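You operate a simulated robot arm through the tools that you are given. There is no shell and no other tool. Be economical: measure what you need, move in short steps, check, and stop when the job is done.

You run a simulated two-armed robot. Do the job below in one go: nothing can be reset, and whatever is moved stays where it is left.

## Task
Take the harbour print on a cream board on the top of the lamp bench and put it away on the cream-framed bench. Then stack the little blue box marked "Cards" from the board of the copy stand on top of the little blue box marked "Labels". Then open the yellow rack tray, take the small black box and leave it on the mesh of the yellow rack tray, then shut the tray. Then open the middle drawer of the plan chest, put the white bulb box from the top of the freezer lid in the inside of the middle drawer of the plan chest, then shut the drawer. The order counts. Set down upright: small black box.

The check looks at the end state, three seconds after you hand in, the way a careful person would. Anything else that was tipped, shoved, dropped, spilled or broken makes it a failure. A push-on lid holds only when it is set on centred and level and pressed home; a screw cap is set on level and turned clockwise until tight.

## Robot
Two 7-joint arms with two-finger grippers on one trunk, on a base that drives. Base frame: it is fixed to the floor where the robot stands at the start and does not move with it; the origin is under the middle of the robot, x ahead of it, y to its left, z up. Lengths are in m, angles in rad, forces in N, time in s.
The left shoulder is at the start at [0.078, 0.151, 0.913], the right one opposite. With the tool pointing down near the work surface each hand reaches from about 0.34 to 0.8 m from the robot's upright axis, wherever it stands, measured 20 degrees to its own side. Places, roughly: cream-framed bench [-1.1, -1.7, 0.8]; harbour print on a cream board [0.5, 0, 0.75]; inside of the middle drawer of the plan chest [-1.2, 3.9, 0.5]; little blue box [1.25, 0, 0.75]; mesh of the yellow rack tray [-1.1, 0.2, 0.4]; middle drawer of the plan chest [-1.2, 3.9, 0.5]; small black box [-1, -0.25, 0.75]; white bulb box [-1.25, 3, 1]; yellow rack tray [-1.2, 0.2, 0.4]. Payload 2.54 kg a hand.
The tool frame of a hand sits at the grasp point between the pads (the TCP): z along the fingers, y along the line on which they close. The tips reach 0.03 m beyond it. The gripper opens to 0.116 m. The gripper's body begins 0.095 m behind the TCP.
Orientation is that of the tool frame in the base frame, as [roll, pitch, yaw] about the fixed x, y, z axes, in that order (R = Rz(yaw) Ry(pitch) Rx(roll)). With the fingers straight down and closing along the base's y, the tool's x points along the base's -x, its y along +y and its z along -z.

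## Interface
- The arms move only by the tool play_rows. It takes "left_targets", "right_targets" or both (then of equal length, played together; a hand with none holds still); each is a list of rows, each a list of 7 numbers: the shift along the tool's x, y, z in m, then the turn, a rotation vector about the tool's x, y, z in degrees, then the opening, from 0 (shut) to 1 (fully open). In form: [[tx, ty, tz, rx, ry, rz, gripper], ...]. A call has 1 to 12 rows; each row shifts and turns the commanded pose from where the row before left it, along the tool's axes as they then stand. Rows are played at 5 a second. More than 0.05 m and 0.15 rad between two rows, or a gripper value outside its range, and nothing of the call is played. Where a pose cannot be reached the arm comes as near as it can. A force on the tool above 40 N (or 10 N above the force at the start of the call, whichever is more), or a blocked arm, ends the call early, and 0.2 s more pass. Each finger travels about 0.072 m/s and halts on what it meets, pressing with about 30 N; the grip force reading is that of the motor and also rises with nothing between the fingers. The clock runs only during rows and for 0.2 s after the last one: add rows that do not move to give the fingers time. The reply holds the time, the measured pose of the TCP, the force on the tool along the base axes, the opening and the grip force, in the units named above and with some noise, with the torque about the TCP (base axes, N m) and any sound that the robot's microphone picked up.
- Cameras (640 x 400 px; columns grow to the right, rows downward): "scene" is now at [0.1602, 0.0149, 1.0551]; the picture's right is [0.13, -0.99, 0.00], its down [-0.37, -0.05, -0.93] and it looks along [0.92, 0.12, -0.37] (base axes); focal length 214 px, centre (320, 200). "left" rides on the left gripper at [0.069, 0.015, -0.122] in its tool frame; the picture's right is [-0.22, 0.98, 0.00], its down [-0.83, -0.18, -0.53] and it looks along [-0.52, -0.11, 0.85] (tool axes); focal length 251 px, centre (320, 200). "right" rides on the right gripper at [0.069, -0.015, -0.122] in its tool frame; the picture's right is [0.22, 0.98, 0.00], its down [-0.83, 0.18, -0.53] and it looks along [-0.52, 0.11, 0.85] (tool axes); focal length 251 px, centre (320, 200). There is no depth. A picture from a camera that has moved, and an enlarged one, comes with that camera's place and axes in the base frame and with its lens.
- grab_frame(camera): a new picture of that camera. It takes no simulated time.
- lift_body(by): slides the trunk up (or, below 0, down) by that many m; the arms and the scene camera ride with it, the base frame stays. It gives what a move gives, with no picture.
- steer(legs): drives the robot by 1 to 6 legs, each [ahead, left, turn to the left] in m, m and rad, along the robot's own axes; the way and the turn of a leg run together, so that a leg with both is an arc; at most 1.5 m and 3.142 rad a leg. The arms and the cameras ride along, it lands a little off, and it stops where it bumps. It gives what a move gives.
- turn_head(pan, tilt): turns the head with the scene camera to pan (to the left, within 1.396 rad either way) and tilt (down, from -0.506 to 1.204), counted from straight ahead of the robot. It gives what a move gives.
- inspect(camera, box): a new picture of the part [left, top, right, bottom] of that camera's present view, enlarged. It takes no simulated time.
- sign_off(): hands the job in; it is judged then, once.

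Work in short steps. Places have to be worked out from the pictures, the camera data and where the tool is seen: move nearer, look again, correct. Check each grasp and each placing, and mend what went wrong. You have 186 turns and 174 pictures in all, those below and enlarged ones among them. Open the grippers and draw the arms clear of the work before you hand the job in, unless the task says otherwise; then end with one line.

The tools are called after "Call:" as name(argument=value, ...) on one line, values as JSON. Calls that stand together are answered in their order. play_rows: Moves the arms, as the interface text tells. Its arguments: {"type":"object","properties":{"left_targets":{"type":"array"},"right_targets":{"type":"array"}},"required":[]} The other tools are called the same way: lift_body (by) slides the trunk up or down; steer (legs) drives the base; turn_head (pan, tilt) turns the head that bears the scene camera; grab_frame (camera) takes a picture; inspect (camera, box) takes an enlarged picture of a part of a camera's view; sign_off () hands the job in.

At the start:

```text
time_s: 0.0
left_ee_pos: [0.4019, -0.0725, 1.0756]
left_tcp_rot: [-3.139, 0.0, -3.139]
left_wrist_force: [0.1, -0.1, 0.6]
left_moment: [0.0, 0.0, 0.0]
left_width: 0.1158
left_grip_force: 0.0
right_ee_pos: [0.2699, -0.3984, 1.0342]
right_tcp_rot: [-3.141, 0.0, 3.141]
right_wrist_force: [-0.2, -0.4, -0.1]
right_moment: [0.01, -0.01, -0.03]
right_width: 0.1162
right_grip_force: 0.0
trunk travel left (down, up): [-0.15, 0.139]
robot x, y, heading: [0.0018, 0.0007, -0.001]
head pan, tilt: [0.133, 0.38]
```

scene: 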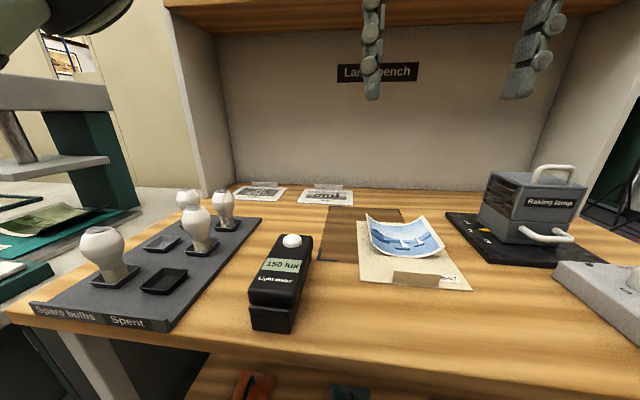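
right: 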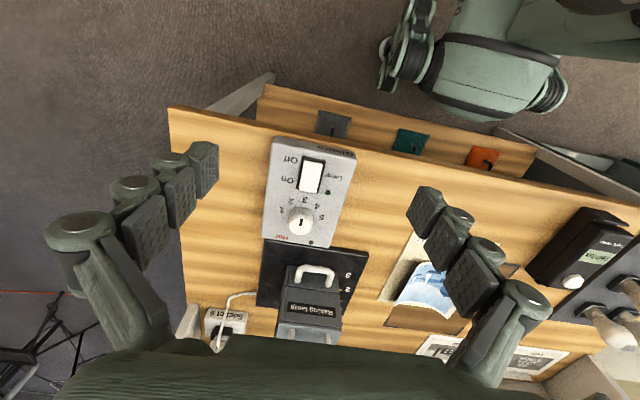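
left: 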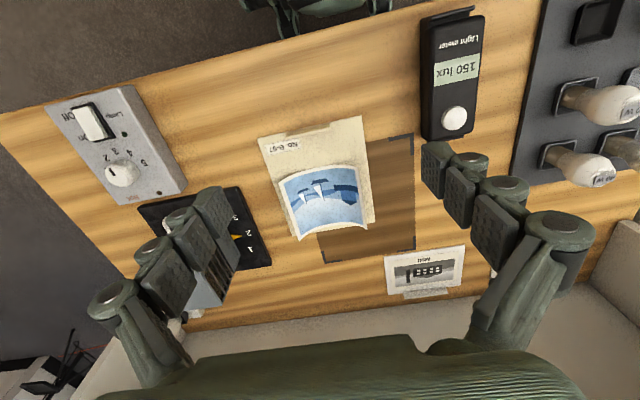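

The print on its cream board lies ahead on the lamp bench. I look closer at it and survey the room with the head.

Call:
inspect(camera="scene", box=[320, 190, 500, 302])

Call:
inspect(camera="left", box=[220, 90, 440, 270])

```text
3.56 times, centred on (410, 246) of scene
camera zoom: at [0.1602, 0.0149, 1.0551], right [0.13, -0.99, 0.0], down [-0.37, -0.05, -0.93], along [0.92, 0.12, -0.37], focal length 763 px, centre (0, 36)
```

zoom: 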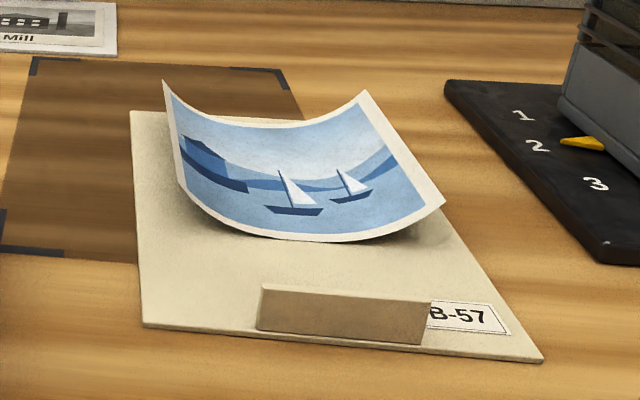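

```text
2.22 times, centred on (330, 180) of left
camera zoom: at [0.3314, -0.0576, 1.1975], right [0.21, 0.98, 0.0], down [0.83, -0.18, 0.53], along [0.52, -0.11, -0.85], focal length 559 px, centre (298, 244)
```

zoom: 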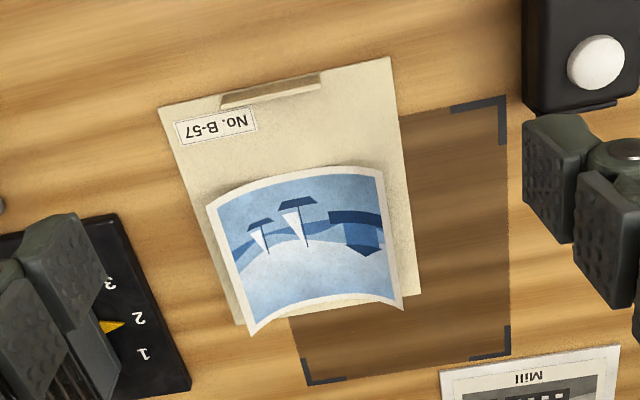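

I look around with the head at both sides to see the destination benches before grasping.

Call:
turn_head(pan=-1.396, tilt=0.3)

Call:
grab_frame(camera="scene")

Call:
turn_head(pan=1.396, tilt=0.3)

Call:
grab_frame(camera="scene")

```text
time_s: 1.6
left_ee_pos: [0.4008, -0.0718, 1.0753]
left_tcp_rot: [-3.14, 0.0, -3.139]
left_wrist_force: [-0.1, 1.2, 0.2]
left_moment: [0.04, 0.0, -0.02]
left_width: 0.1161
left_grip_force: 0.2
right_ee_pos: [0.2702, -0.3989, 1.0343]
right_tcp_rot: [-3.142, -0.001, 3.141]
right_wrist_force: [-0.8, -0.2, 0.9]
right_moment: [0.01, 0.02, 0.01]
right_width: 0.1161
right_grip_force: 0.1
trunk travel left (down, up): [-0.15, 0.139]
robot x, y, heading: [-0.0027, 0.0005, 0.002]
head pan, tilt: [-1.396, 0.3]
```

```text
168 pictures are left
camera scene: at [0.0845, -0.0893, 1.0627], right [-0.98, -0.17, 0.0], down [-0.05, 0.29, -0.96], along [0.17, -0.94, -0.3], focal length 214 px, centre (320, 200)
```

scene: 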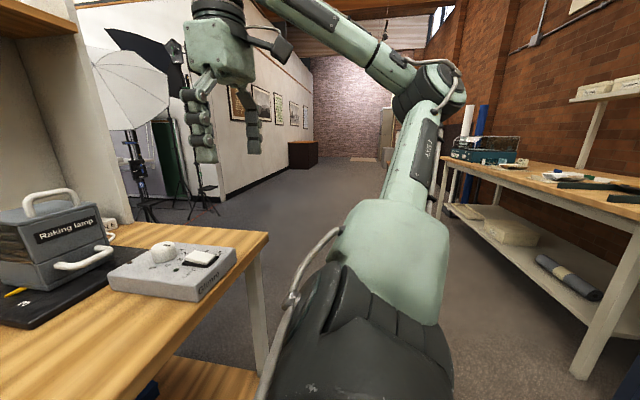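

```text
time_s: 4.1
left_ee_pos: [0.4008, -0.0719, 1.0768]
left_tcp_rot: [-3.14, 0.001, -3.14]
left_wrist_force: [0.4, 0.0, -0.4]
left_moment: [-0.01, 0.0, -0.01]
left_width: 0.1159
left_grip_force: 0.1
right_ee_pos: [0.2692, -0.3981, 1.035]
right_tcp_rot: [-3.141, 0.0, -3.141]
right_wrist_force: [-0.7, 0.5, 0.3]
right_moment: [-0.01, 0.01, -0.02]
right_width: 0.1159
right_grip_force: 0.1
trunk travel left (down, up): [-0.15, 0.139]
robot x, y, heading: [0.0053, -0.0009, -0.002]
head pan, tilt: [1.396, 0.3]
```

```text
167 pictures are left
camera scene: at [0.0845, 0.0945, 1.0627], right [0.98, -0.17, 0.0], down [-0.05, -0.29, -0.96], along [0.17, 0.94, -0.3], focal length 214 px, centre (320, 200)
```

scene: 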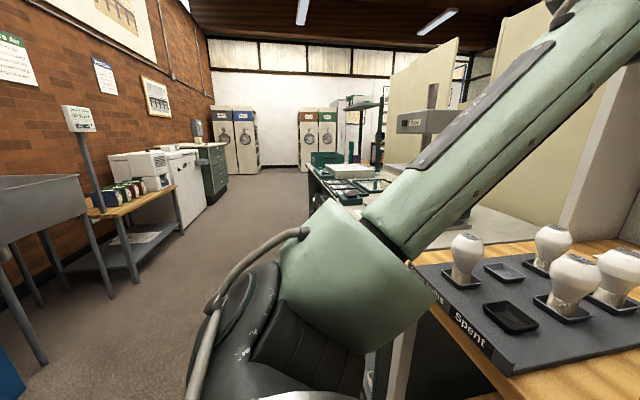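

The robot stands in an aisle; the cream-framed bench is behind right. I'll use the right hand for the print: move the left hand aside and turn the right hand so it closes along x.

Call:
play_rows(left_targets=[[0, 0.04, 0, 0, 0, 0, 1], [0, 0.04, 0, 0, 0, 0, 1], [0, 0.04, 0, 0, 0, 0, 1], [0, 0.04, 0, 0, 0, 0, 1], [0, 0.04, 0, 0, 0, 0, 1], [0, 0.04, 0, 0, 0, 0, 1], [0, 0.04, 0, 0, 0, 0, 1], [0, 0.04, 0, 0, 0, 0, 1], [0, 0.04, 0, 0, 0, 0, 1], [0, 0.04, 0, 0, 0, 0, 1], [0, 0, 0, 0, 0, 0, 1], [0, 0, 0, 0, 0, 0, 1]], right_targets=[[0, 0, 0, 0, 0, -8.18, 1], [0, 0, 0, 0, 0, -8.18, 1], [0, 0, 0, 0, 0, -8.18, 1], [0, 0, 0, 0, 0, -8.18, 1], [0, 0, 0, 0, 0, -8.18, 1], [0, 0, 0, 0, 0, -8.18, 1], [0, 0, 0, 0, 0, -8.18, 1], [0, 0, 0, 0, 0, -8.18, 1], [0, 0, 0, 0, 0, -8.18, 1], [0, 0, 0, 0, 0, -8.18, 1], [0, 0, 0, 0, 0, -8.2, 1], [0, 0, 0, 0, 0, 0, 1]])

Call:
turn_head(pan=0, tilt=0.7)

Call:
grab_frame(camera="scene")

Call:
grab_frame(camera="right")

```text
time_s: 6.7
left_ee_pos: [0.4045, 0.3272, 1.0733]
left_tcp_rot: [-3.14, 0.003, -3.139]
left_wrist_force: [0.0, 0.1, -0.7]
left_moment: [-0.01, -0.01, 0.02]
left_width: 0.1159
left_grip_force: 0.1
right_ee_pos: [0.2701, -0.3988, 1.034]
right_tcp_rot: [-3.141, -0.001, -1.566]
right_wrist_force: [-0.1, 0.3, -1.0]
right_moment: [0.01, 0.03, 0.03]
right_width: 0.1159
right_grip_force: 0.0
trunk travel left (down, up): [-0.15, 0.139]
robot x, y, heading: [-0.0016, -0.0018, 0.001]
head pan, tilt: [1.396, 0.3]
```

```text
time_s: 8.2
left_ee_pos: [0.4048, 0.3273, 1.074]
left_tcp_rot: [-3.14, 0.002, -3.139]
left_wrist_force: [-0.2, 0.2, 0.4]
left_moment: [-0.02, 0.02, 0.01]
left_width: 0.1162
left_grip_force: 0.0
right_ee_pos: [0.2699, -0.3977, 1.0351]
right_tcp_rot: [3.141, -0.002, -1.57]
right_wrist_force: [0.5, 0.1, 0.2]
right_moment: [-0.02, 0.01, 0.02]
right_width: 0.116
right_grip_force: 0.0
trunk travel left (down, up): [-0.15, 0.139]
robot x, y, heading: [-0.0016, 0.0006, 0.003]
head pan, tilt: [0.0, 0.7]
```

```text
166 pictures are left
camera scene: at [0.1531, 0.0027, 1.0266], right [0.0, -1.0, 0.0], down [-0.64, 0.0, -0.77], along [0.77, 0.0, -0.64], focal length 214 px, centre (320, 200)
```

scene: 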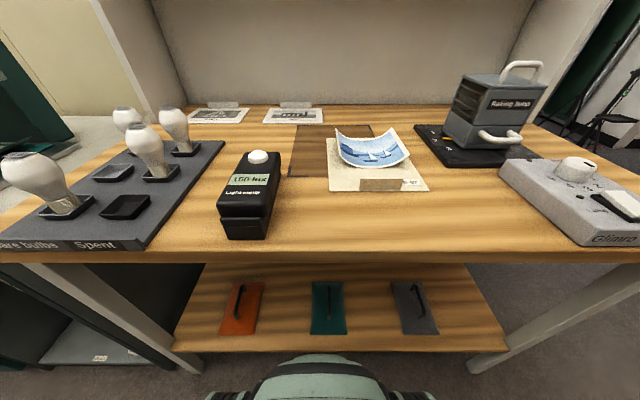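

```text
165 pictures are left
camera right: at [0.2852, -0.4669, 1.1554], right [-0.98, -0.22, 0.0], down [-0.18, 0.83, 0.53], along [-0.11, 0.52, -0.85], focal length 251 px, centre (320, 200)
```

right: 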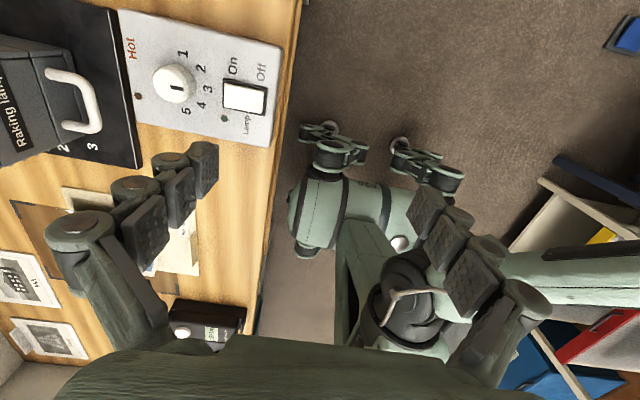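

The tab is around (0.46, -0.105, 0.79). I move the right hand over it at height to look more closely.

Call:
play_rows(right_targets=[[-0.04, -0.025, 0, 0, 0, 0, 1], [-0.04, -0.025, 0, 0, 0, 0, 1], [-0.04, -0.025, 0, 0, 0, 0, 1], [-0.04, -0.025, 0, 0, 0, 0, 1], [-0.04, -0.025, 0, 0, 0, 0, 1], [-0.04, -0.025, 0, 0, 0, 0, 1], [-0.04, -0.025, 0, 0, 0, 0, 1], [0, 0, 0.03, 0, 0, 0, 1], [0, 0, 0.03, 0, 0, 0, 1], [0, 0, 0, 0, 0, 0, 1]])

Call:
grab_frame(camera="right")

Call:
grab_frame(camera="scene")

```text
time_s: 10.4
left_ee_pos: [0.4037, 0.3276, 1.073]
left_tcp_rot: [-3.14, 0.0, -3.141]
left_wrist_force: [0.0, -0.6, -0.3]
left_moment: [0.01, -0.01, -0.02]
left_width: 0.1159
left_grip_force: 0.0
right_ee_pos: [0.4445, -0.1192, 0.9746]
right_tcp_rot: [-3.141, 0.0, -1.569]
right_wrist_force: [1.0, 0.0, 0.6]
right_moment: [0.01, -0.01, 0.0]
right_width: 0.1161
right_grip_force: 0.2
trunk travel left (down, up): [-0.15, 0.139]
robot x, y, heading: [-0.0034, 0.0015, -0.005]
head pan, tilt: [0.0, 0.7]
```

```text
164 pictures are left
camera right: at [0.4601, -0.1877, 1.0952], right [-0.98, -0.21, 0.0], down [-0.18, 0.83, 0.53], along [-0.11, 0.52, -0.85], focal length 251 px, centre (320, 200)
```

right: 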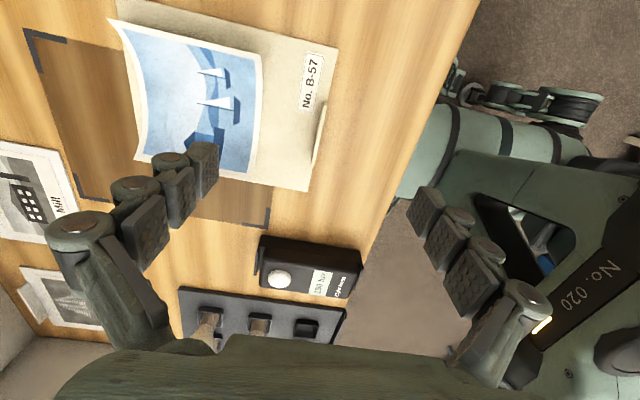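

```text
163 pictures are left
camera scene: at [0.1532, 0.0026, 1.0265], right [0.0, -1.0, 0.0], down [-0.64, 0.0, -0.76], along [0.76, 0.0, -0.64], focal length 214 px, centre (320, 200)
```

scene: 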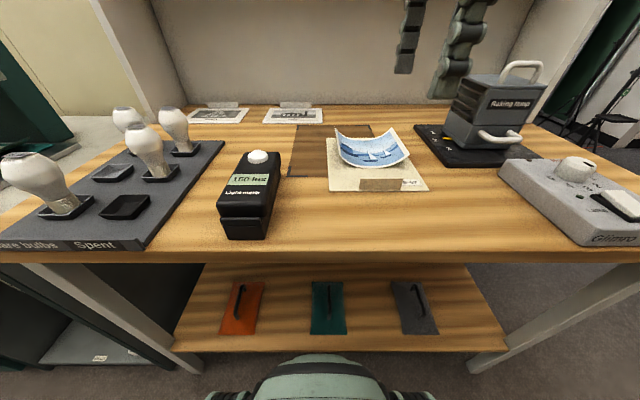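

Triangulating from three views puts the tab near (0.443, -0.10, 0.81). I half close, align in y, and descend to just above it.

Call:
play_rows(right_targets=[[-0.019, 0, 0.03, 0, 0, 0, 0.5], [0, 0, 0.03, 0, 0, 0, 0.5], [0, 0, 0.03, 0, 0, 0, 0.5], [0, 0, 0.02, 0, 0, 0, 0.5], [0, 0, 0, 0, 0, 0, 0.5]])

Call:
grab_frame(camera="right")

Call:
inspect(camera="scene", box=[300, 100, 460, 200])

```text
time_s: 11.6
left_ee_pos: [0.4041, 0.3283, 1.0737]
left_tcp_rot: [-3.14, 0.002, -3.141]
left_wrist_force: [0.7, -0.2, 0.0]
left_moment: [0.02, 0.03, 0.01]
left_width: 0.1161
left_grip_force: 0.0
right_ee_pos: [0.4456, -0.0977, 0.8645]
right_tcp_rot: [-3.141, 0.001, -1.572]
right_wrist_force: [0.4, -1.0, -0.2]
right_moment: [0.01, 0.01, 0.02]
right_width: 0.0581
right_grip_force: 0.2
trunk travel left (down, up): [-0.15, 0.139]
robot x, y, heading: [-0.0007, 0.0029, 0.001]
head pan, tilt: [0.0, 0.7]
```

```text
162 pictures are left
camera right: at [0.461, -0.1663, 0.9858], right [-0.98, -0.21, 0.0], down [-0.18, 0.83, 0.53], along [-0.11, 0.52, -0.85], focal length 251 px, centre (320, 200)
```

right: 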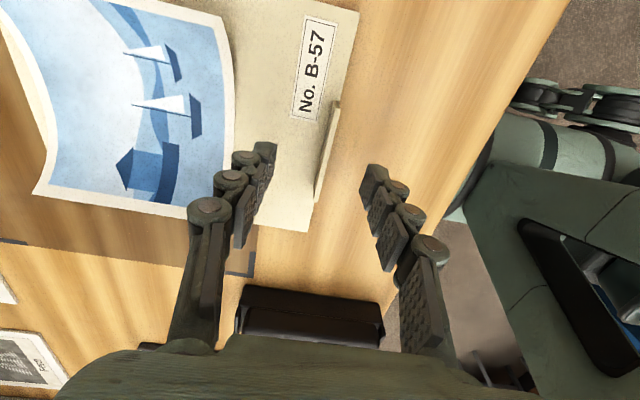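

```text
4.00 times, centred on (380, 150) of scene
camera zoom: at [0.1531, 0.0026, 1.0266], right [0.0, -1.0, 0.0], down [-0.64, 0.0, -0.76], along [0.76, 0.0, -0.64], focal length 858 px, centre (80, 400)
```

zoom: 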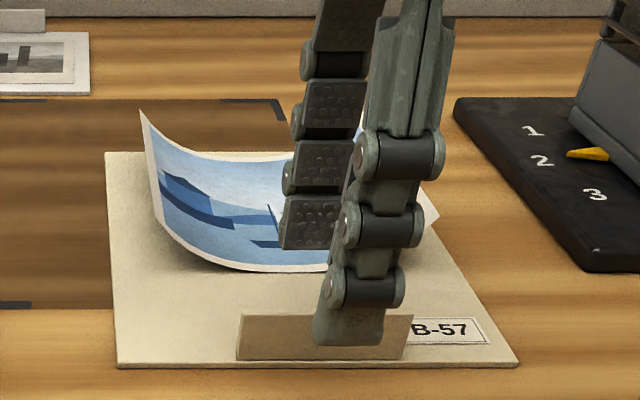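

The tab sits between the fingers, z about 0.808–0.83. I lower 2 cm, centring on it, then look before closing.

Call:
play_rows(right_targets=[[0, 0.005, 0.01, 0, 0, 0, 0.5], [0, 0, 0.011, 0, 0, 0, 0.5], [0, 0, 0, 0, 0, 0, 0.5]])

Call:
inspect(camera="scene", box=[340, 150, 436, 210])

Call:
inspect(camera="right", box=[220, 80, 412, 200])

```text
time_s: 12.4
left_ee_pos: [0.4048, 0.3279, 1.0738]
left_tcp_rot: [-3.14, 0.0, -3.14]
left_wrist_force: [1.0, -0.2, -0.5]
left_moment: [0.0, -0.01, 0.01]
left_width: 0.1161
left_grip_force: 0.0
right_ee_pos: [0.4409, -0.0988, 0.8443]
right_tcp_rot: [-3.141, 0.0, -1.568]
right_wrist_force: [-0.2, 0.5, -0.9]
right_moment: [0.0, -0.01, -0.01]
right_width: 0.058
right_grip_force: 0.1
trunk travel left (down, up): [-0.15, 0.139]
robot x, y, heading: [-0.0015, -0.0023, 0.003]
head pan, tilt: [0.0, 0.7]
```

```text
6.67 times, centred on (388, 180) of scene
camera zoom: at [0.1532, 0.0026, 1.0266], right [0.0, -1.0, 0.0], down [-0.64, 0.0, -0.76], along [0.76, 0.0, -0.64], focal length 1430 px, centre (-133, 333)
```

zoom: 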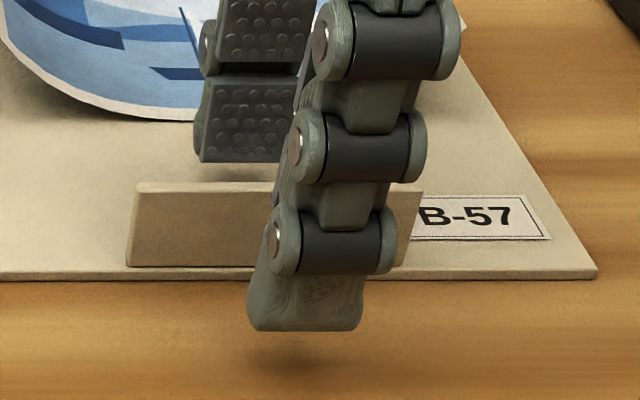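

```text
3.33 times, centred on (316, 140) of right
camera zoom: at [0.4558, -0.1674, 0.9651], right [-0.98, -0.22, 0.0], down [-0.18, 0.83, 0.53], along [-0.12, 0.52, -0.85], focal length 838 px, centre (333, 400)
```

zoom: 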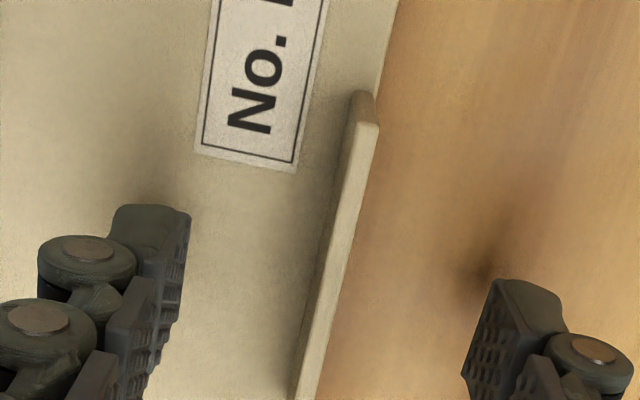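

The tab is well centred between the fingers. I go down 3 mm and close.

Call:
play_rows(right_targets=[[0, 0, 0.003, 0, 0, 0, 0.5], [0, 0, 0, 0, 0, 0, 0.2], [0, 0, 0, 0, 0, 0, 0], [0, 0, 0, 0, 0, 0, 0], [0, 0, 0, 0, 0, 0, 0], [0, 0, 0, 0, 0, 0, 0]])

Call:
inspect(camera="scene", box=[300, 110, 460, 210])

```text
time_s: 13.8
left_ee_pos: [0.4044, 0.328, 1.0734]
left_tcp_rot: [-3.14, 0.0, -3.14]
left_wrist_force: [-0.4, -0.4, -0.2]
left_moment: [-0.01, 0.01, -0.03]
left_width: 0.1159
left_grip_force: 0.0
right_ee_pos: [0.4386, -0.0987, 0.8408]
right_tcp_rot: [3.141, 0.0, -1.57]
right_wrist_force: [0.7, 0.6, -0.6]
right_moment: [0.04, 0.0, 0.07]
right_width: 0.0059
right_grip_force: 30.0
trunk travel left (down, up): [-0.15, 0.139]
robot x, y, heading: [0.0026, -0.0008, 0.001]
head pan, tilt: [0.0, 0.7]
```

```text
4.00 times, centred on (380, 160) of scene
camera zoom: at [0.1532, 0.0026, 1.0265], right [0.0, -1.0, 0.0], down [-0.64, 0.0, -0.76], along [0.76, 0.0, -0.64], focal length 858 px, centre (80, 360)
```

zoom: 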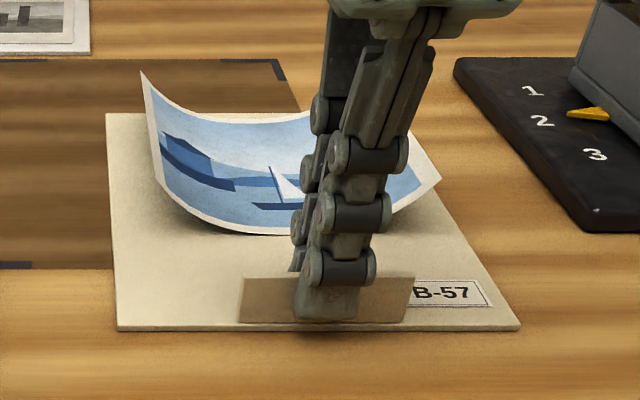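

Gripped with 6 mm of tab. I lift gently and check the board stays level.

Call:
play_rows(right_targets=[[0, 0, -0.005, 0, 0, 0, 0], [0, 0, -0.01, 0, 0, 0, 0], [0, 0, -0.015, 0, 0, 0, 0], [0, 0, -0.015, 0, 0, 0, 0], [0, 0, -0.015, 0, 0, 0, 0], [0, 0, -0.015, 0, 0, 0, 0], [0, 0, -0.01, 0, 0, 0, 0], [0, 0, -0.005, 0, 0, 0, 0], [0, 0, 0, 0, 0, 0, 0]])

Call:
grab_frame(camera="scene")

Call:
grab_frame(camera="right")

```text
time_s: 15.8
left_ee_pos: [0.4038, 0.3277, 1.0742]
left_tcp_rot: [-3.14, 0.001, -3.139]
left_wrist_force: [-0.3, 0.2, -0.5]
left_moment: [0.03, 0.0, -0.02]
left_width: 0.1161
left_grip_force: 0.0
right_ee_pos: [0.4392, -0.0997, 0.9321]
right_tcp_rot: [3.14, 0.0, -1.57]
right_wrist_force: [0.0, 0.4, 0.3]
right_moment: [0.02, 0.01, 0.0]
right_width: 0.0
right_grip_force: 28.1
trunk travel left (down, up): [-0.15, 0.139]
robot x, y, heading: [-0.0011, -0.0024, -0.002]
head pan, tilt: [0.0, 0.7]
```

```text
157 pictures are left
camera scene: at [0.1531, 0.0026, 1.0266], right [0.0, -1.0, 0.0], down [-0.64, 0.0, -0.76], along [0.76, 0.0, -0.64], focal length 214 px, centre (320, 200)
```

scene: 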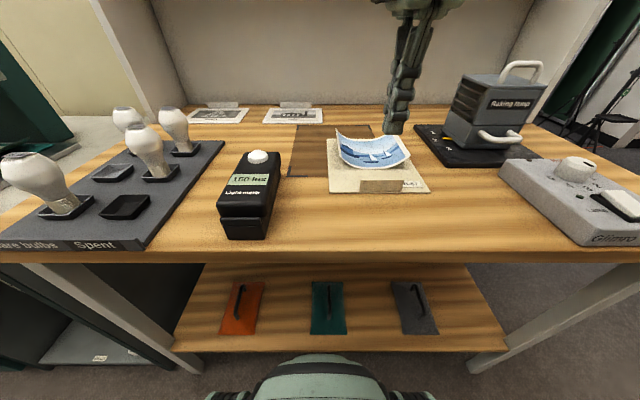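

```text
156 pictures are left
camera right: at [0.4555, -0.1673, 1.0528], right [-0.98, -0.22, 0.0], down [-0.18, 0.83, 0.53], along [-0.12, 0.52, -0.85], focal length 251 px, centre (320, 200)
```

right: 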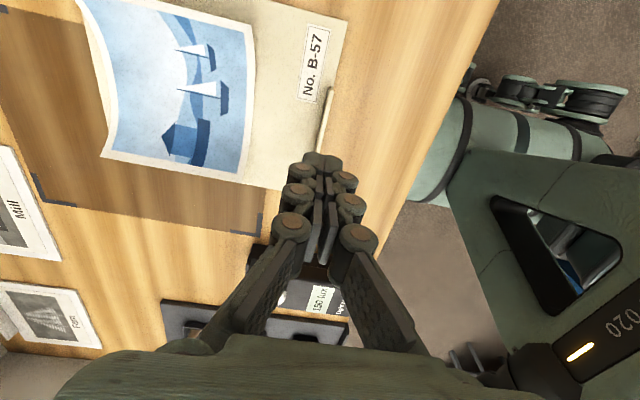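

The fingers slipped off the tab (shut to 0): the tips only caught its upper edge. I reopen over it and go down lower, watching force.

Call:
play_rows(right_targets=[[0, 0, 0, 0, 0, 0, 0.4], [0, 0, 0.02, 0, 0, 0, 0.4], [0, 0, 0.03, 0, 0, 0, 0.4], [0, 0, 0.03, 0, 0, 0, 0.4], [0, 0, 0.012, 0, 0, 0, 0.4], [0, 0, 0, 0, 0, 0, 0.4]])

Call:
play_rows(right_targets=[[0, 0, 0.003, 0, 0, 0, 0.4], [0, 0, 0.003, 0, 0, 0, 0.4], [0, 0, 0, 0, 0, 0, 0.4]])

Call:
inspect(camera="scene", box=[340, 150, 436, 210])

Call:
inspect(camera="right", box=[220, 80, 412, 200])

```text
time_s: 17.2
left_ee_pos: [0.4041, 0.3274, 1.074]
left_tcp_rot: [-3.139, 0.002, -3.14]
left_wrist_force: [0.6, -0.3, -1.3]
left_moment: [-0.03, 0.0, 0.02]
left_width: 0.116
left_grip_force: 0.0
right_ee_pos: [0.4409, -0.0989, 0.8377]
right_tcp_rot: [3.141, 0.0, -1.57]
right_wrist_force: [0.4, 0.1, 1.0]
right_moment: [-0.02, -0.01, -0.03]
right_width: 0.0466
right_grip_force: 0.1
trunk travel left (down, up): [-0.15, 0.139]
robot x, y, heading: [0.0027, 0.0044, 0.001]
head pan, tilt: [0.0, 0.7]
```

```text
time_s: 18.0
left_ee_pos: [0.4046, 0.3281, 1.0738]
left_tcp_rot: [-3.14, 0.002, -3.139]
left_wrist_force: [0.2, -0.7, -0.6]
left_moment: [0.02, 0.01, 0.02]
left_width: 0.1158
left_grip_force: 0.1
right_ee_pos: [0.4414, -0.1, 0.8333]
right_tcp_rot: [-3.14, 0.001, -1.571]
right_wrist_force: [-0.3, -0.4, 3.8]
right_moment: [0.0, -0.09, -0.03]
right_width: 0.0464
right_grip_force: 0.0
trunk travel left (down, up): [-0.15, 0.139]
robot x, y, heading: [-0.0018, -0.0012, -0.0]
head pan, tilt: [0.0, 0.7]
```

```text
6.67 times, centred on (388, 180) of scene
camera zoom: at [0.1529, 0.0026, 1.0267], right [0.0, -1.0, 0.0], down [-0.64, 0.0, -0.77], along [0.77, 0.0, -0.64], focal length 1430 px, centre (-133, 333)
```

zoom: 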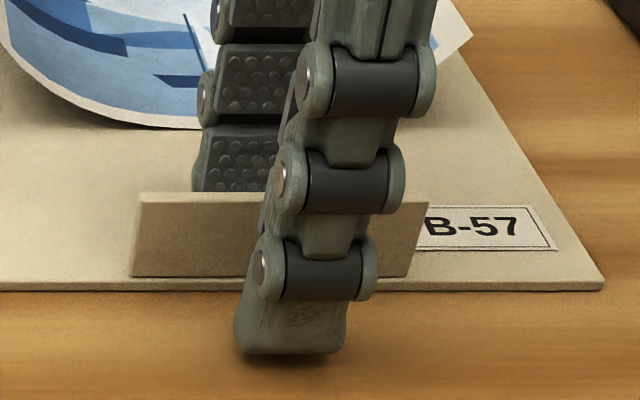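

```text
3.33 times, centred on (316, 140) of right
camera zoom: at [0.4559, -0.1679, 0.9543], right [-0.98, -0.22, 0.0], down [-0.18, 0.83, 0.53], along [-0.11, 0.52, -0.85], focal length 838 px, centre (333, 400)
```

zoom: 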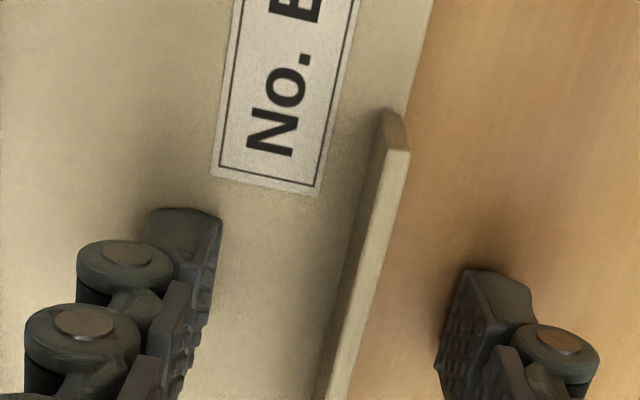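

Contact at TCP z 0.833 (tips on the board, top at ~0.803). I rise 2 mm, shift 4 mm toward the robot to centre, and close.

Call:
play_rows(right_targets=[[0, 0, -0.002, 0, 0, 0, 0.4], [0, 0.004, 0, 0, 0, 0, 0.4], [0, 0, 0, 0, 0, 0, 0.15], [0, 0, 0, 0, 0, 0, 0], [0, 0, 0, 0, 0, 0, 0], [0, 0, 0, 0, 0, 0, 0], [0, 0, 0, 0, 0, 0, 0]])

Call:
play_rows(right_targets=[[0, 0, -0.003, 0, 0, 0, 0], [0, 0, -0.005, 0, 0, 0, 0], [0, 0, -0.007, 0, 0, 0, 0], [0, 0, -0.005, 0, 0, 0, 0], [0, 0, 0, 0, 0, 0, 0]])

Call:
inspect(camera="scene", box=[300, 110, 460, 210])

```text
time_s: 19.6
left_ee_pos: [0.4043, 0.3273, 1.0744]
left_tcp_rot: [-3.141, 0.003, -3.141]
left_wrist_force: [1.3, -0.3, 0.3]
left_moment: [0.0, -0.03, 0.03]
left_width: 0.1162
left_grip_force: 0.0
right_ee_pos: [0.4362, -0.0996, 0.8338]
right_tcp_rot: [-3.141, 0.0, -1.571]
right_wrist_force: [-0.7, -1.0, 0.4]
right_moment: [-0.05, -0.04, -0.01]
right_width: 0.006
right_grip_force: 30.0
trunk travel left (down, up): [-0.15, 0.139]
robot x, y, heading: [-0.0024, -0.0005, -0.001]
head pan, tilt: [0.0, 0.7]
```

```text
time_s: 20.8
left_ee_pos: [0.4049, 0.3277, 1.0739]
left_tcp_rot: [-3.141, -0.001, -3.14]
left_wrist_force: [0.0, 0.2, 0.5]
left_moment: [-0.01, 0.04, 0.02]
left_width: 0.1161
left_grip_force: 0.0
right_ee_pos: [0.4368, -0.0995, 0.8553]
right_tcp_rot: [3.141, 0.002, -1.571]
right_wrist_force: [0.2, -0.1, -1.4]
right_moment: [-0.01, 0.09, -0.02]
right_width: 0.0058
right_grip_force: 30.2
trunk travel left (down, up): [-0.15, 0.139]
robot x, y, heading: [-0.0006, -0.0005, 0.004]
head pan, tilt: [0.0, 0.7]
```

```text
4.00 times, centred on (380, 160) of scene
camera zoom: at [0.1532, 0.0026, 1.0265], right [0.0, -1.0, 0.0], down [-0.64, 0.0, -0.76], along [0.76, 0.0, -0.64], focal length 858 px, centre (80, 360)
```

zoom: 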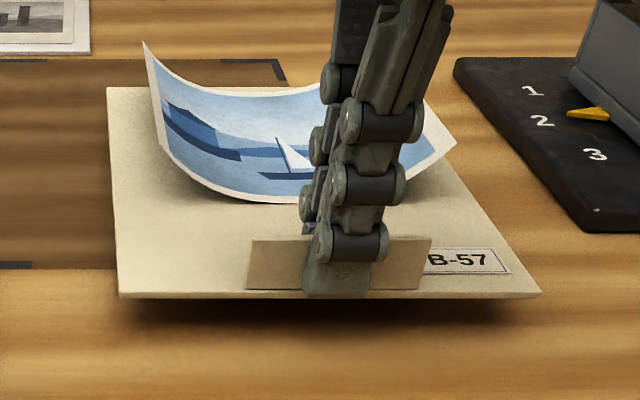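

The board is held level. I raise it further, then back the robot off the bench.

Call:
play_rows(right_targets=[[0, 0, -0.02, 0, 0, 0, 0], [0, 0, -0.025, 0, 0, 0, 0], [0, 0, -0.025, 0, 0, 0, 0], [0, 0, -0.025, 0, 0, 0, 0], [0, 0, -0.025, 0, 0, 0, 0], [0, 0, -0.02, 0, 0, 0, 0], [0, 0, 0, 0, 0, 0, 0]])

Call:
steer(legs=[[-0.25, 0, 0]])

Call:
grab_frame(camera="scene")

```text
time_s: 22.4
left_ee_pos: [0.4043, 0.3272, 1.0743]
left_tcp_rot: [-3.138, -0.001, -3.139]
left_wrist_force: [0.3, 0.7, -0.3]
left_moment: [-0.02, -0.01, 0.01]
left_width: 0.1163
left_grip_force: 0.1
right_ee_pos: [0.4358, -0.0989, 0.9959]
right_tcp_rot: [-3.139, 0.0, -1.571]
right_wrist_force: [1.2, 0.1, 0.0]
right_moment: [0.0, 0.06, 0.01]
right_width: 0.006
right_grip_force: 29.7
trunk travel left (down, up): [-0.15, 0.139]
robot x, y, heading: [-0.0019, -0.0008, -0.0]
head pan, tilt: [0.0, 0.7]
```

```text
time_s: 24.2
left_ee_pos: [0.1555, 0.3271, 1.0737]
left_tcp_rot: [-3.14, 0.003, -3.14]
left_wrist_force: [0.0, 0.5, 0.6]
left_moment: [0.02, -0.07, 0.0]
left_width: 0.1161
left_grip_force: 0.1
right_ee_pos: [0.1853, -0.0994, 0.9957]
right_tcp_rot: [3.141, -0.001, -1.573]
right_wrist_force: [-0.4, 0.2, -0.9]
right_moment: [0.05, 0.07, -0.03]
right_width: 0.0058
right_grip_force: 30.6
trunk travel left (down, up): [-0.15, 0.139]
robot x, y, heading: [-0.2475, 0.0019, -0.001]
head pan, tilt: [0.0, 0.7]
```

```text
152 pictures are left
camera scene: at [-0.0964, 0.0025, 1.0266], right [0.0, -1.0, 0.0], down [-0.64, 0.0, -0.77], along [0.77, 0.0, -0.64], focal length 214 px, centre (320, 200)
```

scene: 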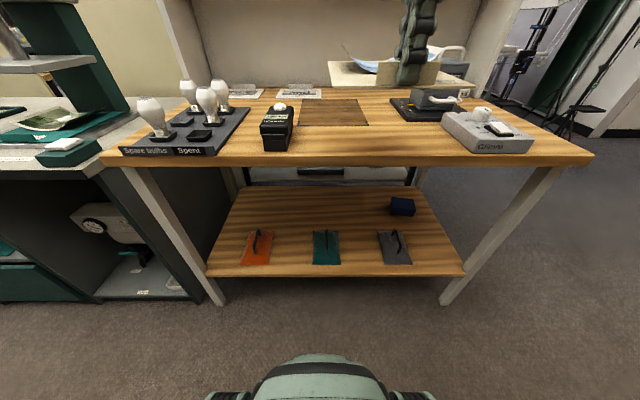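

Clear of the bench with board intact. I turn right 90° and look along the aisle.

Call:
steer(legs=[[0, 0, -1.571]])

Call:
turn_head(pan=-0.5, tilt=0.4)

Call:
grab_frame(camera="scene")

```text
time_s: 28.5
left_ee_pos: [0.0823, -0.4004, 1.0732]
left_tcp_rot: [-3.14, 0.0, 1.583]
left_wrist_force: [0.6, -0.4, -0.4]
left_moment: [0.0, 0.02, -0.02]
left_width: 0.1163
left_grip_force: 0.1
right_ee_pos: [-0.3436, -0.4364, 0.9959]
right_tcp_rot: [-3.14, -0.001, -3.132]
right_wrist_force: [-0.7, -0.4, -1.1]
right_moment: [0.06, -0.01, 0.01]
right_width: 0.0059
right_grip_force: 29.9
trunk travel left (down, up): [-0.15, 0.139]
robot x, y, heading: [-0.2517, 0.0002, -1.559]
head pan, tilt: [0.0, 0.7]
```

```text
time_s: 29.5
left_ee_pos: [0.0834, -0.4007, 1.0744]
left_tcp_rot: [-3.139, -0.001, 1.581]
left_wrist_force: [1.1, 1.2, 1.3]
left_moment: [0.0, -0.01, -0.01]
left_width: 0.1157
left_grip_force: 0.0
right_ee_pos: [-0.3436, -0.4363, 0.9955]
right_tcp_rot: [-3.142, -0.001, -3.13]
right_wrist_force: [-0.5, 0.1, -1.2]
right_moment: [0.09, -0.01, 0.01]
right_width: 0.006
right_grip_force: 29.7
trunk travel left (down, up): [-0.15, 0.139]
robot x, y, heading: [-0.2493, -0.0017, -1.556]
head pan, tilt: [-0.499, 0.4]
```

```text
151 pictures are left
camera scene: at [-0.2918, -0.1471, 1.0533], right [-0.88, 0.47, 0.0], down [0.18, 0.34, -0.92], along [-0.43, -0.81, -0.39], focal length 214 px, centre (320, 200)
```

scene: 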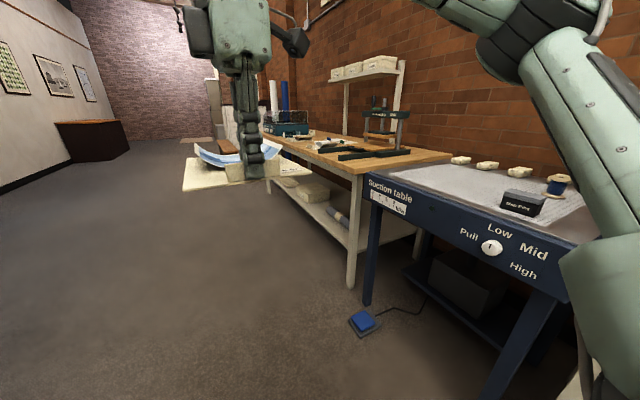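

The suction table is to the right with a pedal near (-0.87,-0.75); the cream-framed bench lies beyond it. I drive ahead 1.4 m staying in the aisle, then look.

Call:
steer(legs=[[1.4, 0, 0]])

Call:
turn_head(pan=-1.3, tilt=0.5)

Call:
grab_frame(camera="scene")

```text
time_s: 36.5
left_ee_pos: [0.0837, -1.8076, 1.0737]
left_tcp_rot: [-3.14, -0.001, 1.571]
left_wrist_force: [-0.7, 0.5, -0.2]
left_moment: [-0.01, -0.02, -0.04]
left_width: 0.116
left_grip_force: 0.1
right_ee_pos: [-0.3418, -1.8384, 0.9955]
right_tcp_rot: [-3.14, 0.0, 3.14]
right_wrist_force: [1.2, 0.0, -0.7]
right_moment: [0.03, 0.03, -0.02]
right_width: 0.006
right_grip_force: 30.1
trunk travel left (down, up): [-0.15, 0.139]
robot x, y, heading: [-0.2419, -1.4021, -1.568]
head pan, tilt: [-0.499, 0.4]
```

```text
time_s: 37.6
left_ee_pos: [0.0838, -1.8065, 1.0726]
left_tcp_rot: [-3.139, 0.0, 1.569]
left_wrist_force: [-0.1, 0.1, -0.3]
left_moment: [0.02, 0.02, 0.02]
left_width: 0.1158
left_grip_force: 0.0
right_ee_pos: [-0.3417, -1.8383, 0.9957]
right_tcp_rot: [3.141, -0.001, -3.141]
right_wrist_force: [0.0, -0.4, -0.7]
right_moment: [0.09, 0.0, 0.0]
right_width: 0.0061
right_grip_force: 29.5
trunk travel left (down, up): [-0.15, 0.139]
robot x, y, heading: [-0.2409, -1.4032, -1.57]
head pan, tilt: [-1.3, 0.499]
```

```text
150 pictures are left
camera scene: at [-0.3305, -1.4925, 1.0443], right [-0.27, 0.96, 0.0], down [0.46, 0.13, -0.88], along [-0.85, -0.23, -0.48], focal length 214 px, centre (320, 200)
```

scene: 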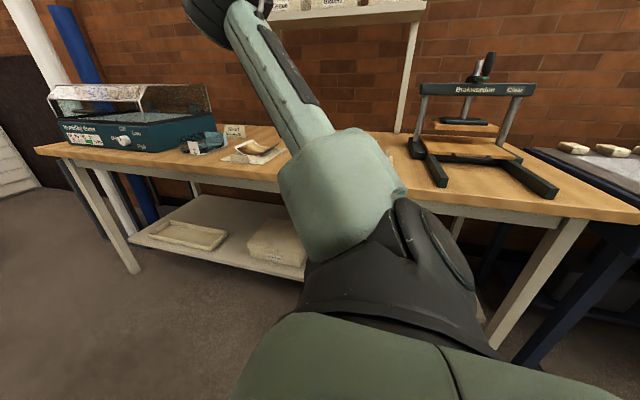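

The bench has free wood in the middle. I turn the robot to face it and look.

Call:
steer(legs=[[0, 0, -1.571]])

Call:
turn_head(pan=0.15, tilt=0.5)

Call:
grab_frame(camera="scene")

```text
time_s: 41.9
left_ee_pos: [-0.6477, -1.7294, 1.0735]
left_tcp_rot: [-3.141, 0.001, -0.001]
left_wrist_force: [-0.4, 0.1, 0.0]
left_moment: [0.01, 0.0, -0.01]
left_width: 0.1161
left_grip_force: 0.0
right_ee_pos: [-0.6777, -1.3027, 0.995]
right_tcp_rot: [-3.141, 0.0, 1.568]
right_wrist_force: [0.0, 0.8, -0.9]
right_moment: [0.0, -0.1, 0.03]
right_width: 0.0061
right_grip_force: 29.8
trunk travel left (down, up): [-0.15, 0.139]
robot x, y, heading: [-0.2419, -1.4059, 3.139]
head pan, tilt: [-1.3, 0.499]
```

```text
time_s: 43.5
left_ee_pos: [-0.6477, -1.7285, 1.0731]
left_tcp_rot: [-3.141, 0.0, -0.001]
left_wrist_force: [-0.2, 0.4, -0.3]
left_moment: [0.0, 0.0, -0.02]
left_width: 0.1159
left_grip_force: 0.0
right_ee_pos: [-0.6783, -1.3029, 0.9945]
right_tcp_rot: [-3.141, 0.0, 1.569]
right_wrist_force: [-0.6, 0.2, -0.7]
right_moment: [-0.03, -0.08, 0.03]
right_width: 0.0059
right_grip_force: 29.9
trunk travel left (down, up): [-0.15, 0.139]
robot x, y, heading: [-0.2371, -1.403, 3.139]
head pan, tilt: [0.15, 0.499]
```

```text
149 pictures are left
camera scene: at [-0.4008, -1.4134, 1.0443], right [-0.15, 0.99, 0.0], down [0.47, 0.07, -0.88], along [-0.87, -0.13, -0.48], focal length 214 px, centre (320, 200)
```

scene: 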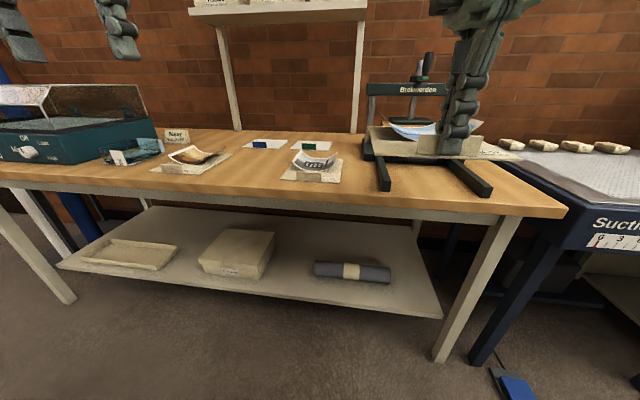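

Call:
inspect(camera="scene", box=[100, 100, 420, 300])

```text
2.00 times, centred on (260, 200) of scene
camera zoom: at [-0.4008, -1.4134, 1.0443], right [-0.15, 0.99, 0.0], down [0.47, 0.07, -0.88], along [-0.87, -0.13, -0.48], focal length 429 px, centre (440, 200)
```

zoom: 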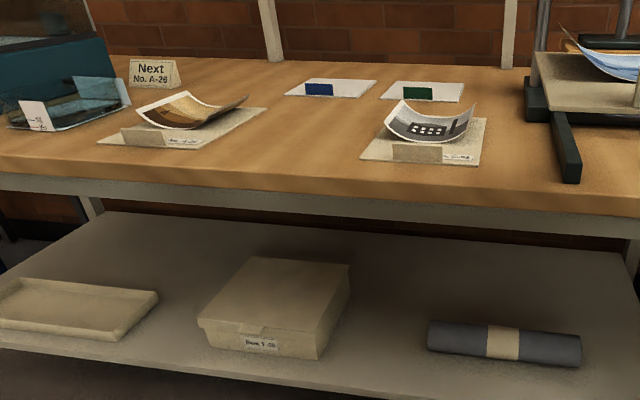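

The bench has a vacant bay between two similar boards, about y=-1.74 with fronts at x≈-0.95. I retract the left hand up and back (tall teal box on the left) and shift the robot left then ahead.

Call:
play_rows(left_targets=[[0.03, 0, -0.02, 0, 0, 0, 1], [0.03, 0, -0.02, 0, 0, 0, 1], [0.03, 0, -0.02, 0, 0, 0, 1], [0.03, 0, -0.02, 0, 0, 0, 1], [0.02, 0, 0, 0, 0, 0, 1], [0, 0, 0, 0, 0, 0, 1]])

Call:
steer(legs=[[0, 0.44, 0], [0.2, 0, 0]])

Call:
turn_head(pan=0, tilt=0.65)

Call:
grab_frame(camera="scene")

Call:
grab_frame(camera="right")

```text
time_s: 44.9
left_ee_pos: [-0.5919, -1.659, 1.0756]
left_tcp_rot: [-3.14, 0.002, -0.001]
left_wrist_force: [-1.1, 1.2, 1.2]
left_moment: [-0.01, 0.0, 0.04]
left_width: 0.116
left_grip_force: 0.0
left hand out of reach, approached as far as the arm can: row 1, 2, 3, 4, 5
right_ee_pos: [-0.6782, -1.3024, 0.9959]
right_tcp_rot: [-3.141, 0.0, 1.569]
right_wrist_force: [0.0, 0.1, -0.4]
right_moment: [0.02, -0.11, -0.01]
right_width: 0.0059
right_grip_force: 29.7
trunk travel left (down, up): [-0.15, 0.139]
robot x, y, heading: [-0.2452, -1.4018, 3.139]
head pan, tilt: [0.15, 0.499]
```

```text
time_s: 50.8
left_ee_pos: [-0.7846, -2.101, 1.0752]
left_tcp_rot: [3.142, 0.001, 0.01]
left_wrist_force: [-0.3, 0.7, -0.4]
left_moment: [0.0, 0.01, 0.01]
left_width: 0.116
left_grip_force: 0.1
right_ee_pos: [-0.8749, -1.7476, 0.9954]
right_tcp_rot: [3.141, 0.001, 1.58]
right_wrist_force: [-0.5, 0.9, -1.4]
right_moment: [0.02, -0.11, -0.03]
right_width: 0.006
right_grip_force: 30.3
trunk travel left (down, up): [-0.15, 0.139]
robot x, y, heading: [-0.4402, -1.8404, -3.137]
head pan, tilt: [0.15, 0.499]
```

```text
time_s: 51.5
left_ee_pos: [-0.7834, -2.1024, 1.0753]
left_tcp_rot: [-3.14, 0.004, 0.01]
left_wrist_force: [0.7, 0.9, -0.3]
left_moment: [0.01, 0.03, 0.0]
left_width: 0.1157
left_grip_force: 0.1
right_ee_pos: [-0.8741, -1.7459, 0.9948]
right_tcp_rot: [-3.141, 0.0, 1.578]
right_wrist_force: [-0.6, -0.1, -0.4]
right_moment: [-0.01, -0.08, -0.03]
right_width: 0.0059
right_grip_force: 29.7
trunk travel left (down, up): [-0.15, 0.139]
robot x, y, heading: [-0.4369, -1.8417, -3.139]
head pan, tilt: [0.0, 0.649]
```

```text
147 pictures are left
camera scene: at [-0.5921, -1.8404, 1.0309], right [-0.01, 1.0, 0.0], down [0.6, 0.01, -0.8], along [-0.8, -0.01, -0.6], focal length 214 px, centre (320, 200)
```

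scene: 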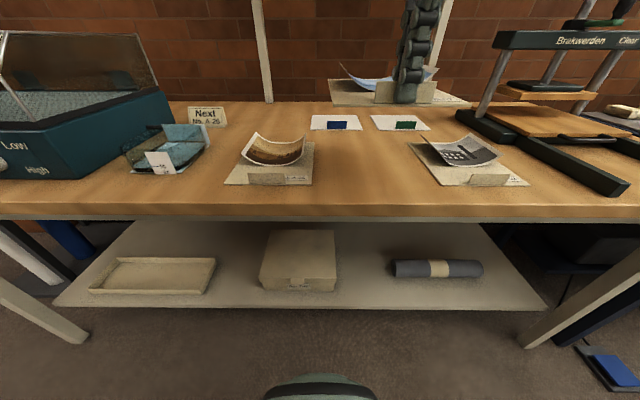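

```text
146 pictures are left
camera right: at [-0.8892, -1.677, 1.1163], right [0.97, 0.22, 0.0], down [0.19, -0.82, 0.53], along [0.12, -0.52, -0.85], focal length 251 px, centre (320, 200)
```

right: 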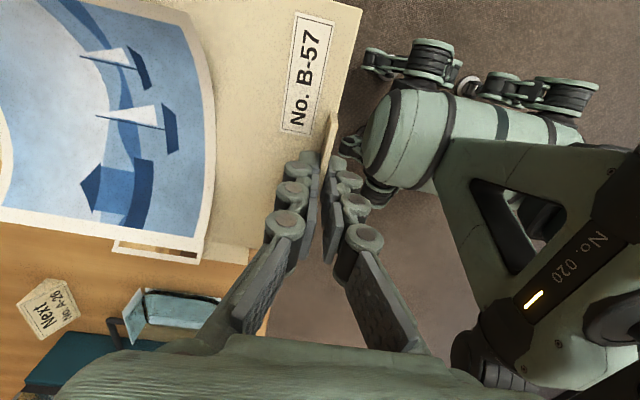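

The gap centre is at y≈-1.73. I move the board over the bay and lower to about 3 cm above the bench.

Call:
play_rows(right_targets=[[0.008, -0.03, 0, 0, 0, 0, 0], [0.008, -0.03, 0, 0, 0, 0, 0], [0, -0.023, 0, 0, 0, 0, 0], [0, 0, 0.03, 0, 0, 0, 0], [0, 0, 0.03, 0, 0, 0, 0], [0, 0, 0.03, 0, 0, 0, 0], [0, 0, 0.02, 0, 0, 0, 0], [0, 0, 0.015, 0, 0, 0, 0], [0, 0, 0, 0, 0, 0, 0]])

Call:
grab_frame(camera="scene")

```text
time_s: 53.5
left_ee_pos: [-0.7832, -2.1012, 1.0761]
left_tcp_rot: [-3.14, 0.002, 0.01]
left_wrist_force: [0.6, 0.1, 0.6]
left_moment: [0.02, -0.02, -0.01]
left_width: 0.1161
left_grip_force: 0.0
right_ee_pos: [-0.9452, -1.7112, 0.8643]
right_tcp_rot: [-3.14, 0.002, 1.582]
right_wrist_force: [0.9, 0.5, -1.4]
right_moment: [0.0, -0.09, -0.01]
right_width: 0.0061
right_grip_force: 30.2
right hand out of reach, approached as far as the arm can: row 1, 2, 3
trunk travel left (down, up): [-0.15, 0.139]
robot x, y, heading: [-0.4355, -1.8398, -3.133]
head pan, tilt: [0.0, 0.649]
```

```text
145 pictures are left
camera scene: at [-0.5921, -1.8403, 1.0309], right [-0.01, 1.0, 0.0], down [0.6, 0.01, -0.8], along [-0.8, -0.01, -0.6], focal length 214 px, centre (320, 200)
```

scene: 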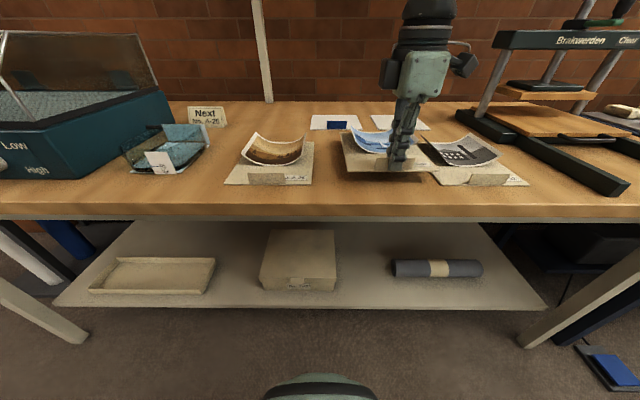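

It landed 2 cm too far right (reach limit higher up). I shift it left 2 cm and look closer.

Call:
play_rows(right_targets=[[-0.01, 0, 0, 0, 0, 0, 0], [-0.01, 0, 0, 0, 0, 0, 0], [0, 0, 0, 0, 0, 0, 0]])

Call:
inspect(camera="scene", box=[220, 90, 540, 290])

Call:
grab_frame(camera="right")

```text
time_s: 54.3
left_ee_pos: [-0.7834, -2.1001, 1.0764]
left_tcp_rot: [-3.14, 0.002, 0.011]
left_wrist_force: [0.1, -0.8, -0.1]
left_moment: [-0.01, 0.0, -0.02]
left_width: 0.1159
left_grip_force: 0.0
right_ee_pos: [-0.9455, -1.7303, 0.8632]
right_tcp_rot: [3.141, 0.002, 1.58]
right_wrist_force: [-0.9, 0.6, -0.3]
right_moment: [0.04, -0.06, -0.01]
right_width: 0.0061
right_grip_force: 29.7
trunk travel left (down, up): [-0.15, 0.139]
robot x, y, heading: [-0.4388, -1.8396, -3.129]
head pan, tilt: [0.0, 0.649]
```

```text
2.00 times, centred on (380, 190) of scene
camera zoom: at [-0.5921, -1.8403, 1.0309], right [-0.01, 1.0, 0.0], down [0.6, 0.01, -0.8], along [-0.8, -0.01, -0.6], focal length 429 px, centre (200, 220)
```

zoom: 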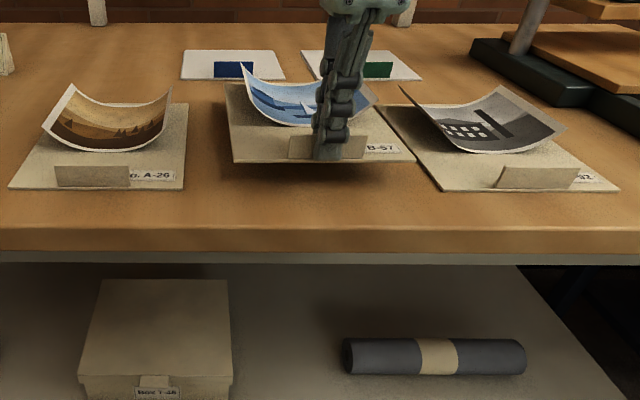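

```text
143 pictures are left
camera right: at [-0.9614, -1.6619, 0.985], right [0.97, 0.22, 0.0], down [0.19, -0.82, 0.53], along [0.12, -0.52, -0.85], focal length 251 px, centre (320, 200)
```

right: 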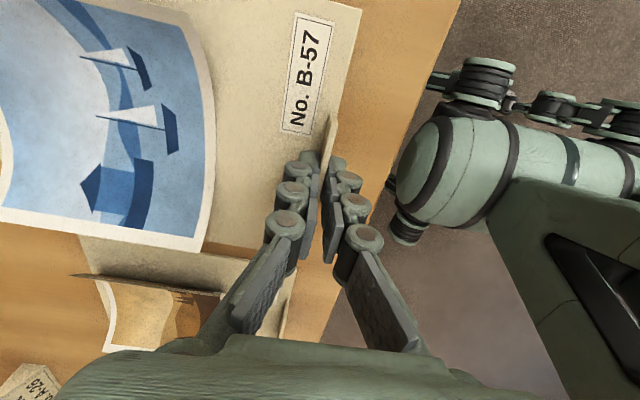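

Gaps on both sides are about 4.5 cm. I lower to near contact then finish in small steps.

Call:
play_rows(right_targets=[[0, 0, 0.012, 0, 0, 0, 0], [0, 0, 0.01, 0, 0, 0, 0], [0, 0, 0.004, 0, 0, 0, 0], [0, 0, 0, 0, 0, 0, 0]])

Call:
inspect(camera="scene", box=[220, 90, 540, 290])

```text
time_s: 55.3
left_ee_pos: [-0.7842, -2.1023, 1.0748]
left_tcp_rot: [-3.139, 0.002, 0.011]
left_wrist_force: [-0.2, -0.3, -1.2]
left_moment: [0.05, 0.01, -0.01]
left_width: 0.1159
left_grip_force: 0.1
right_ee_pos: [-0.9467, -1.7299, 0.8369]
right_tcp_rot: [3.141, 0.001, 1.579]
right_wrist_force: [0.2, 0.3, -0.6]
right_moment: [0.0, -0.12, 0.0]
right_width: 0.0058
right_grip_force: 30.1
trunk travel left (down, up): [-0.15, 0.139]
robot x, y, heading: [-0.4384, -1.8436, -3.131]
head pan, tilt: [0.0, 0.649]
```

```text
2.00 times, centred on (380, 190) of scene
camera zoom: at [-0.5921, -1.8403, 1.0309], right [-0.01, 1.0, 0.0], down [0.6, 0.01, -0.8], along [-0.8, -0.01, -0.6], focal length 429 px, centre (200, 220)
```

zoom: 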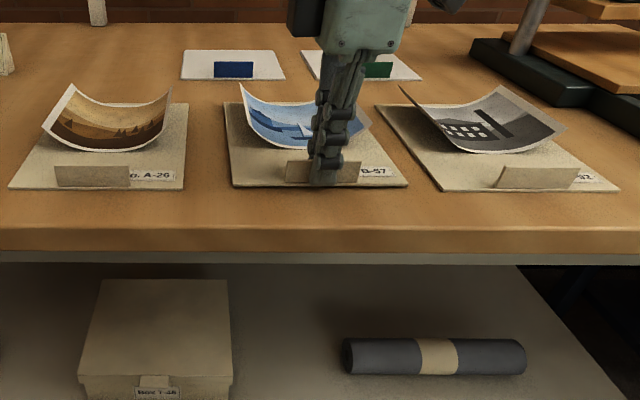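

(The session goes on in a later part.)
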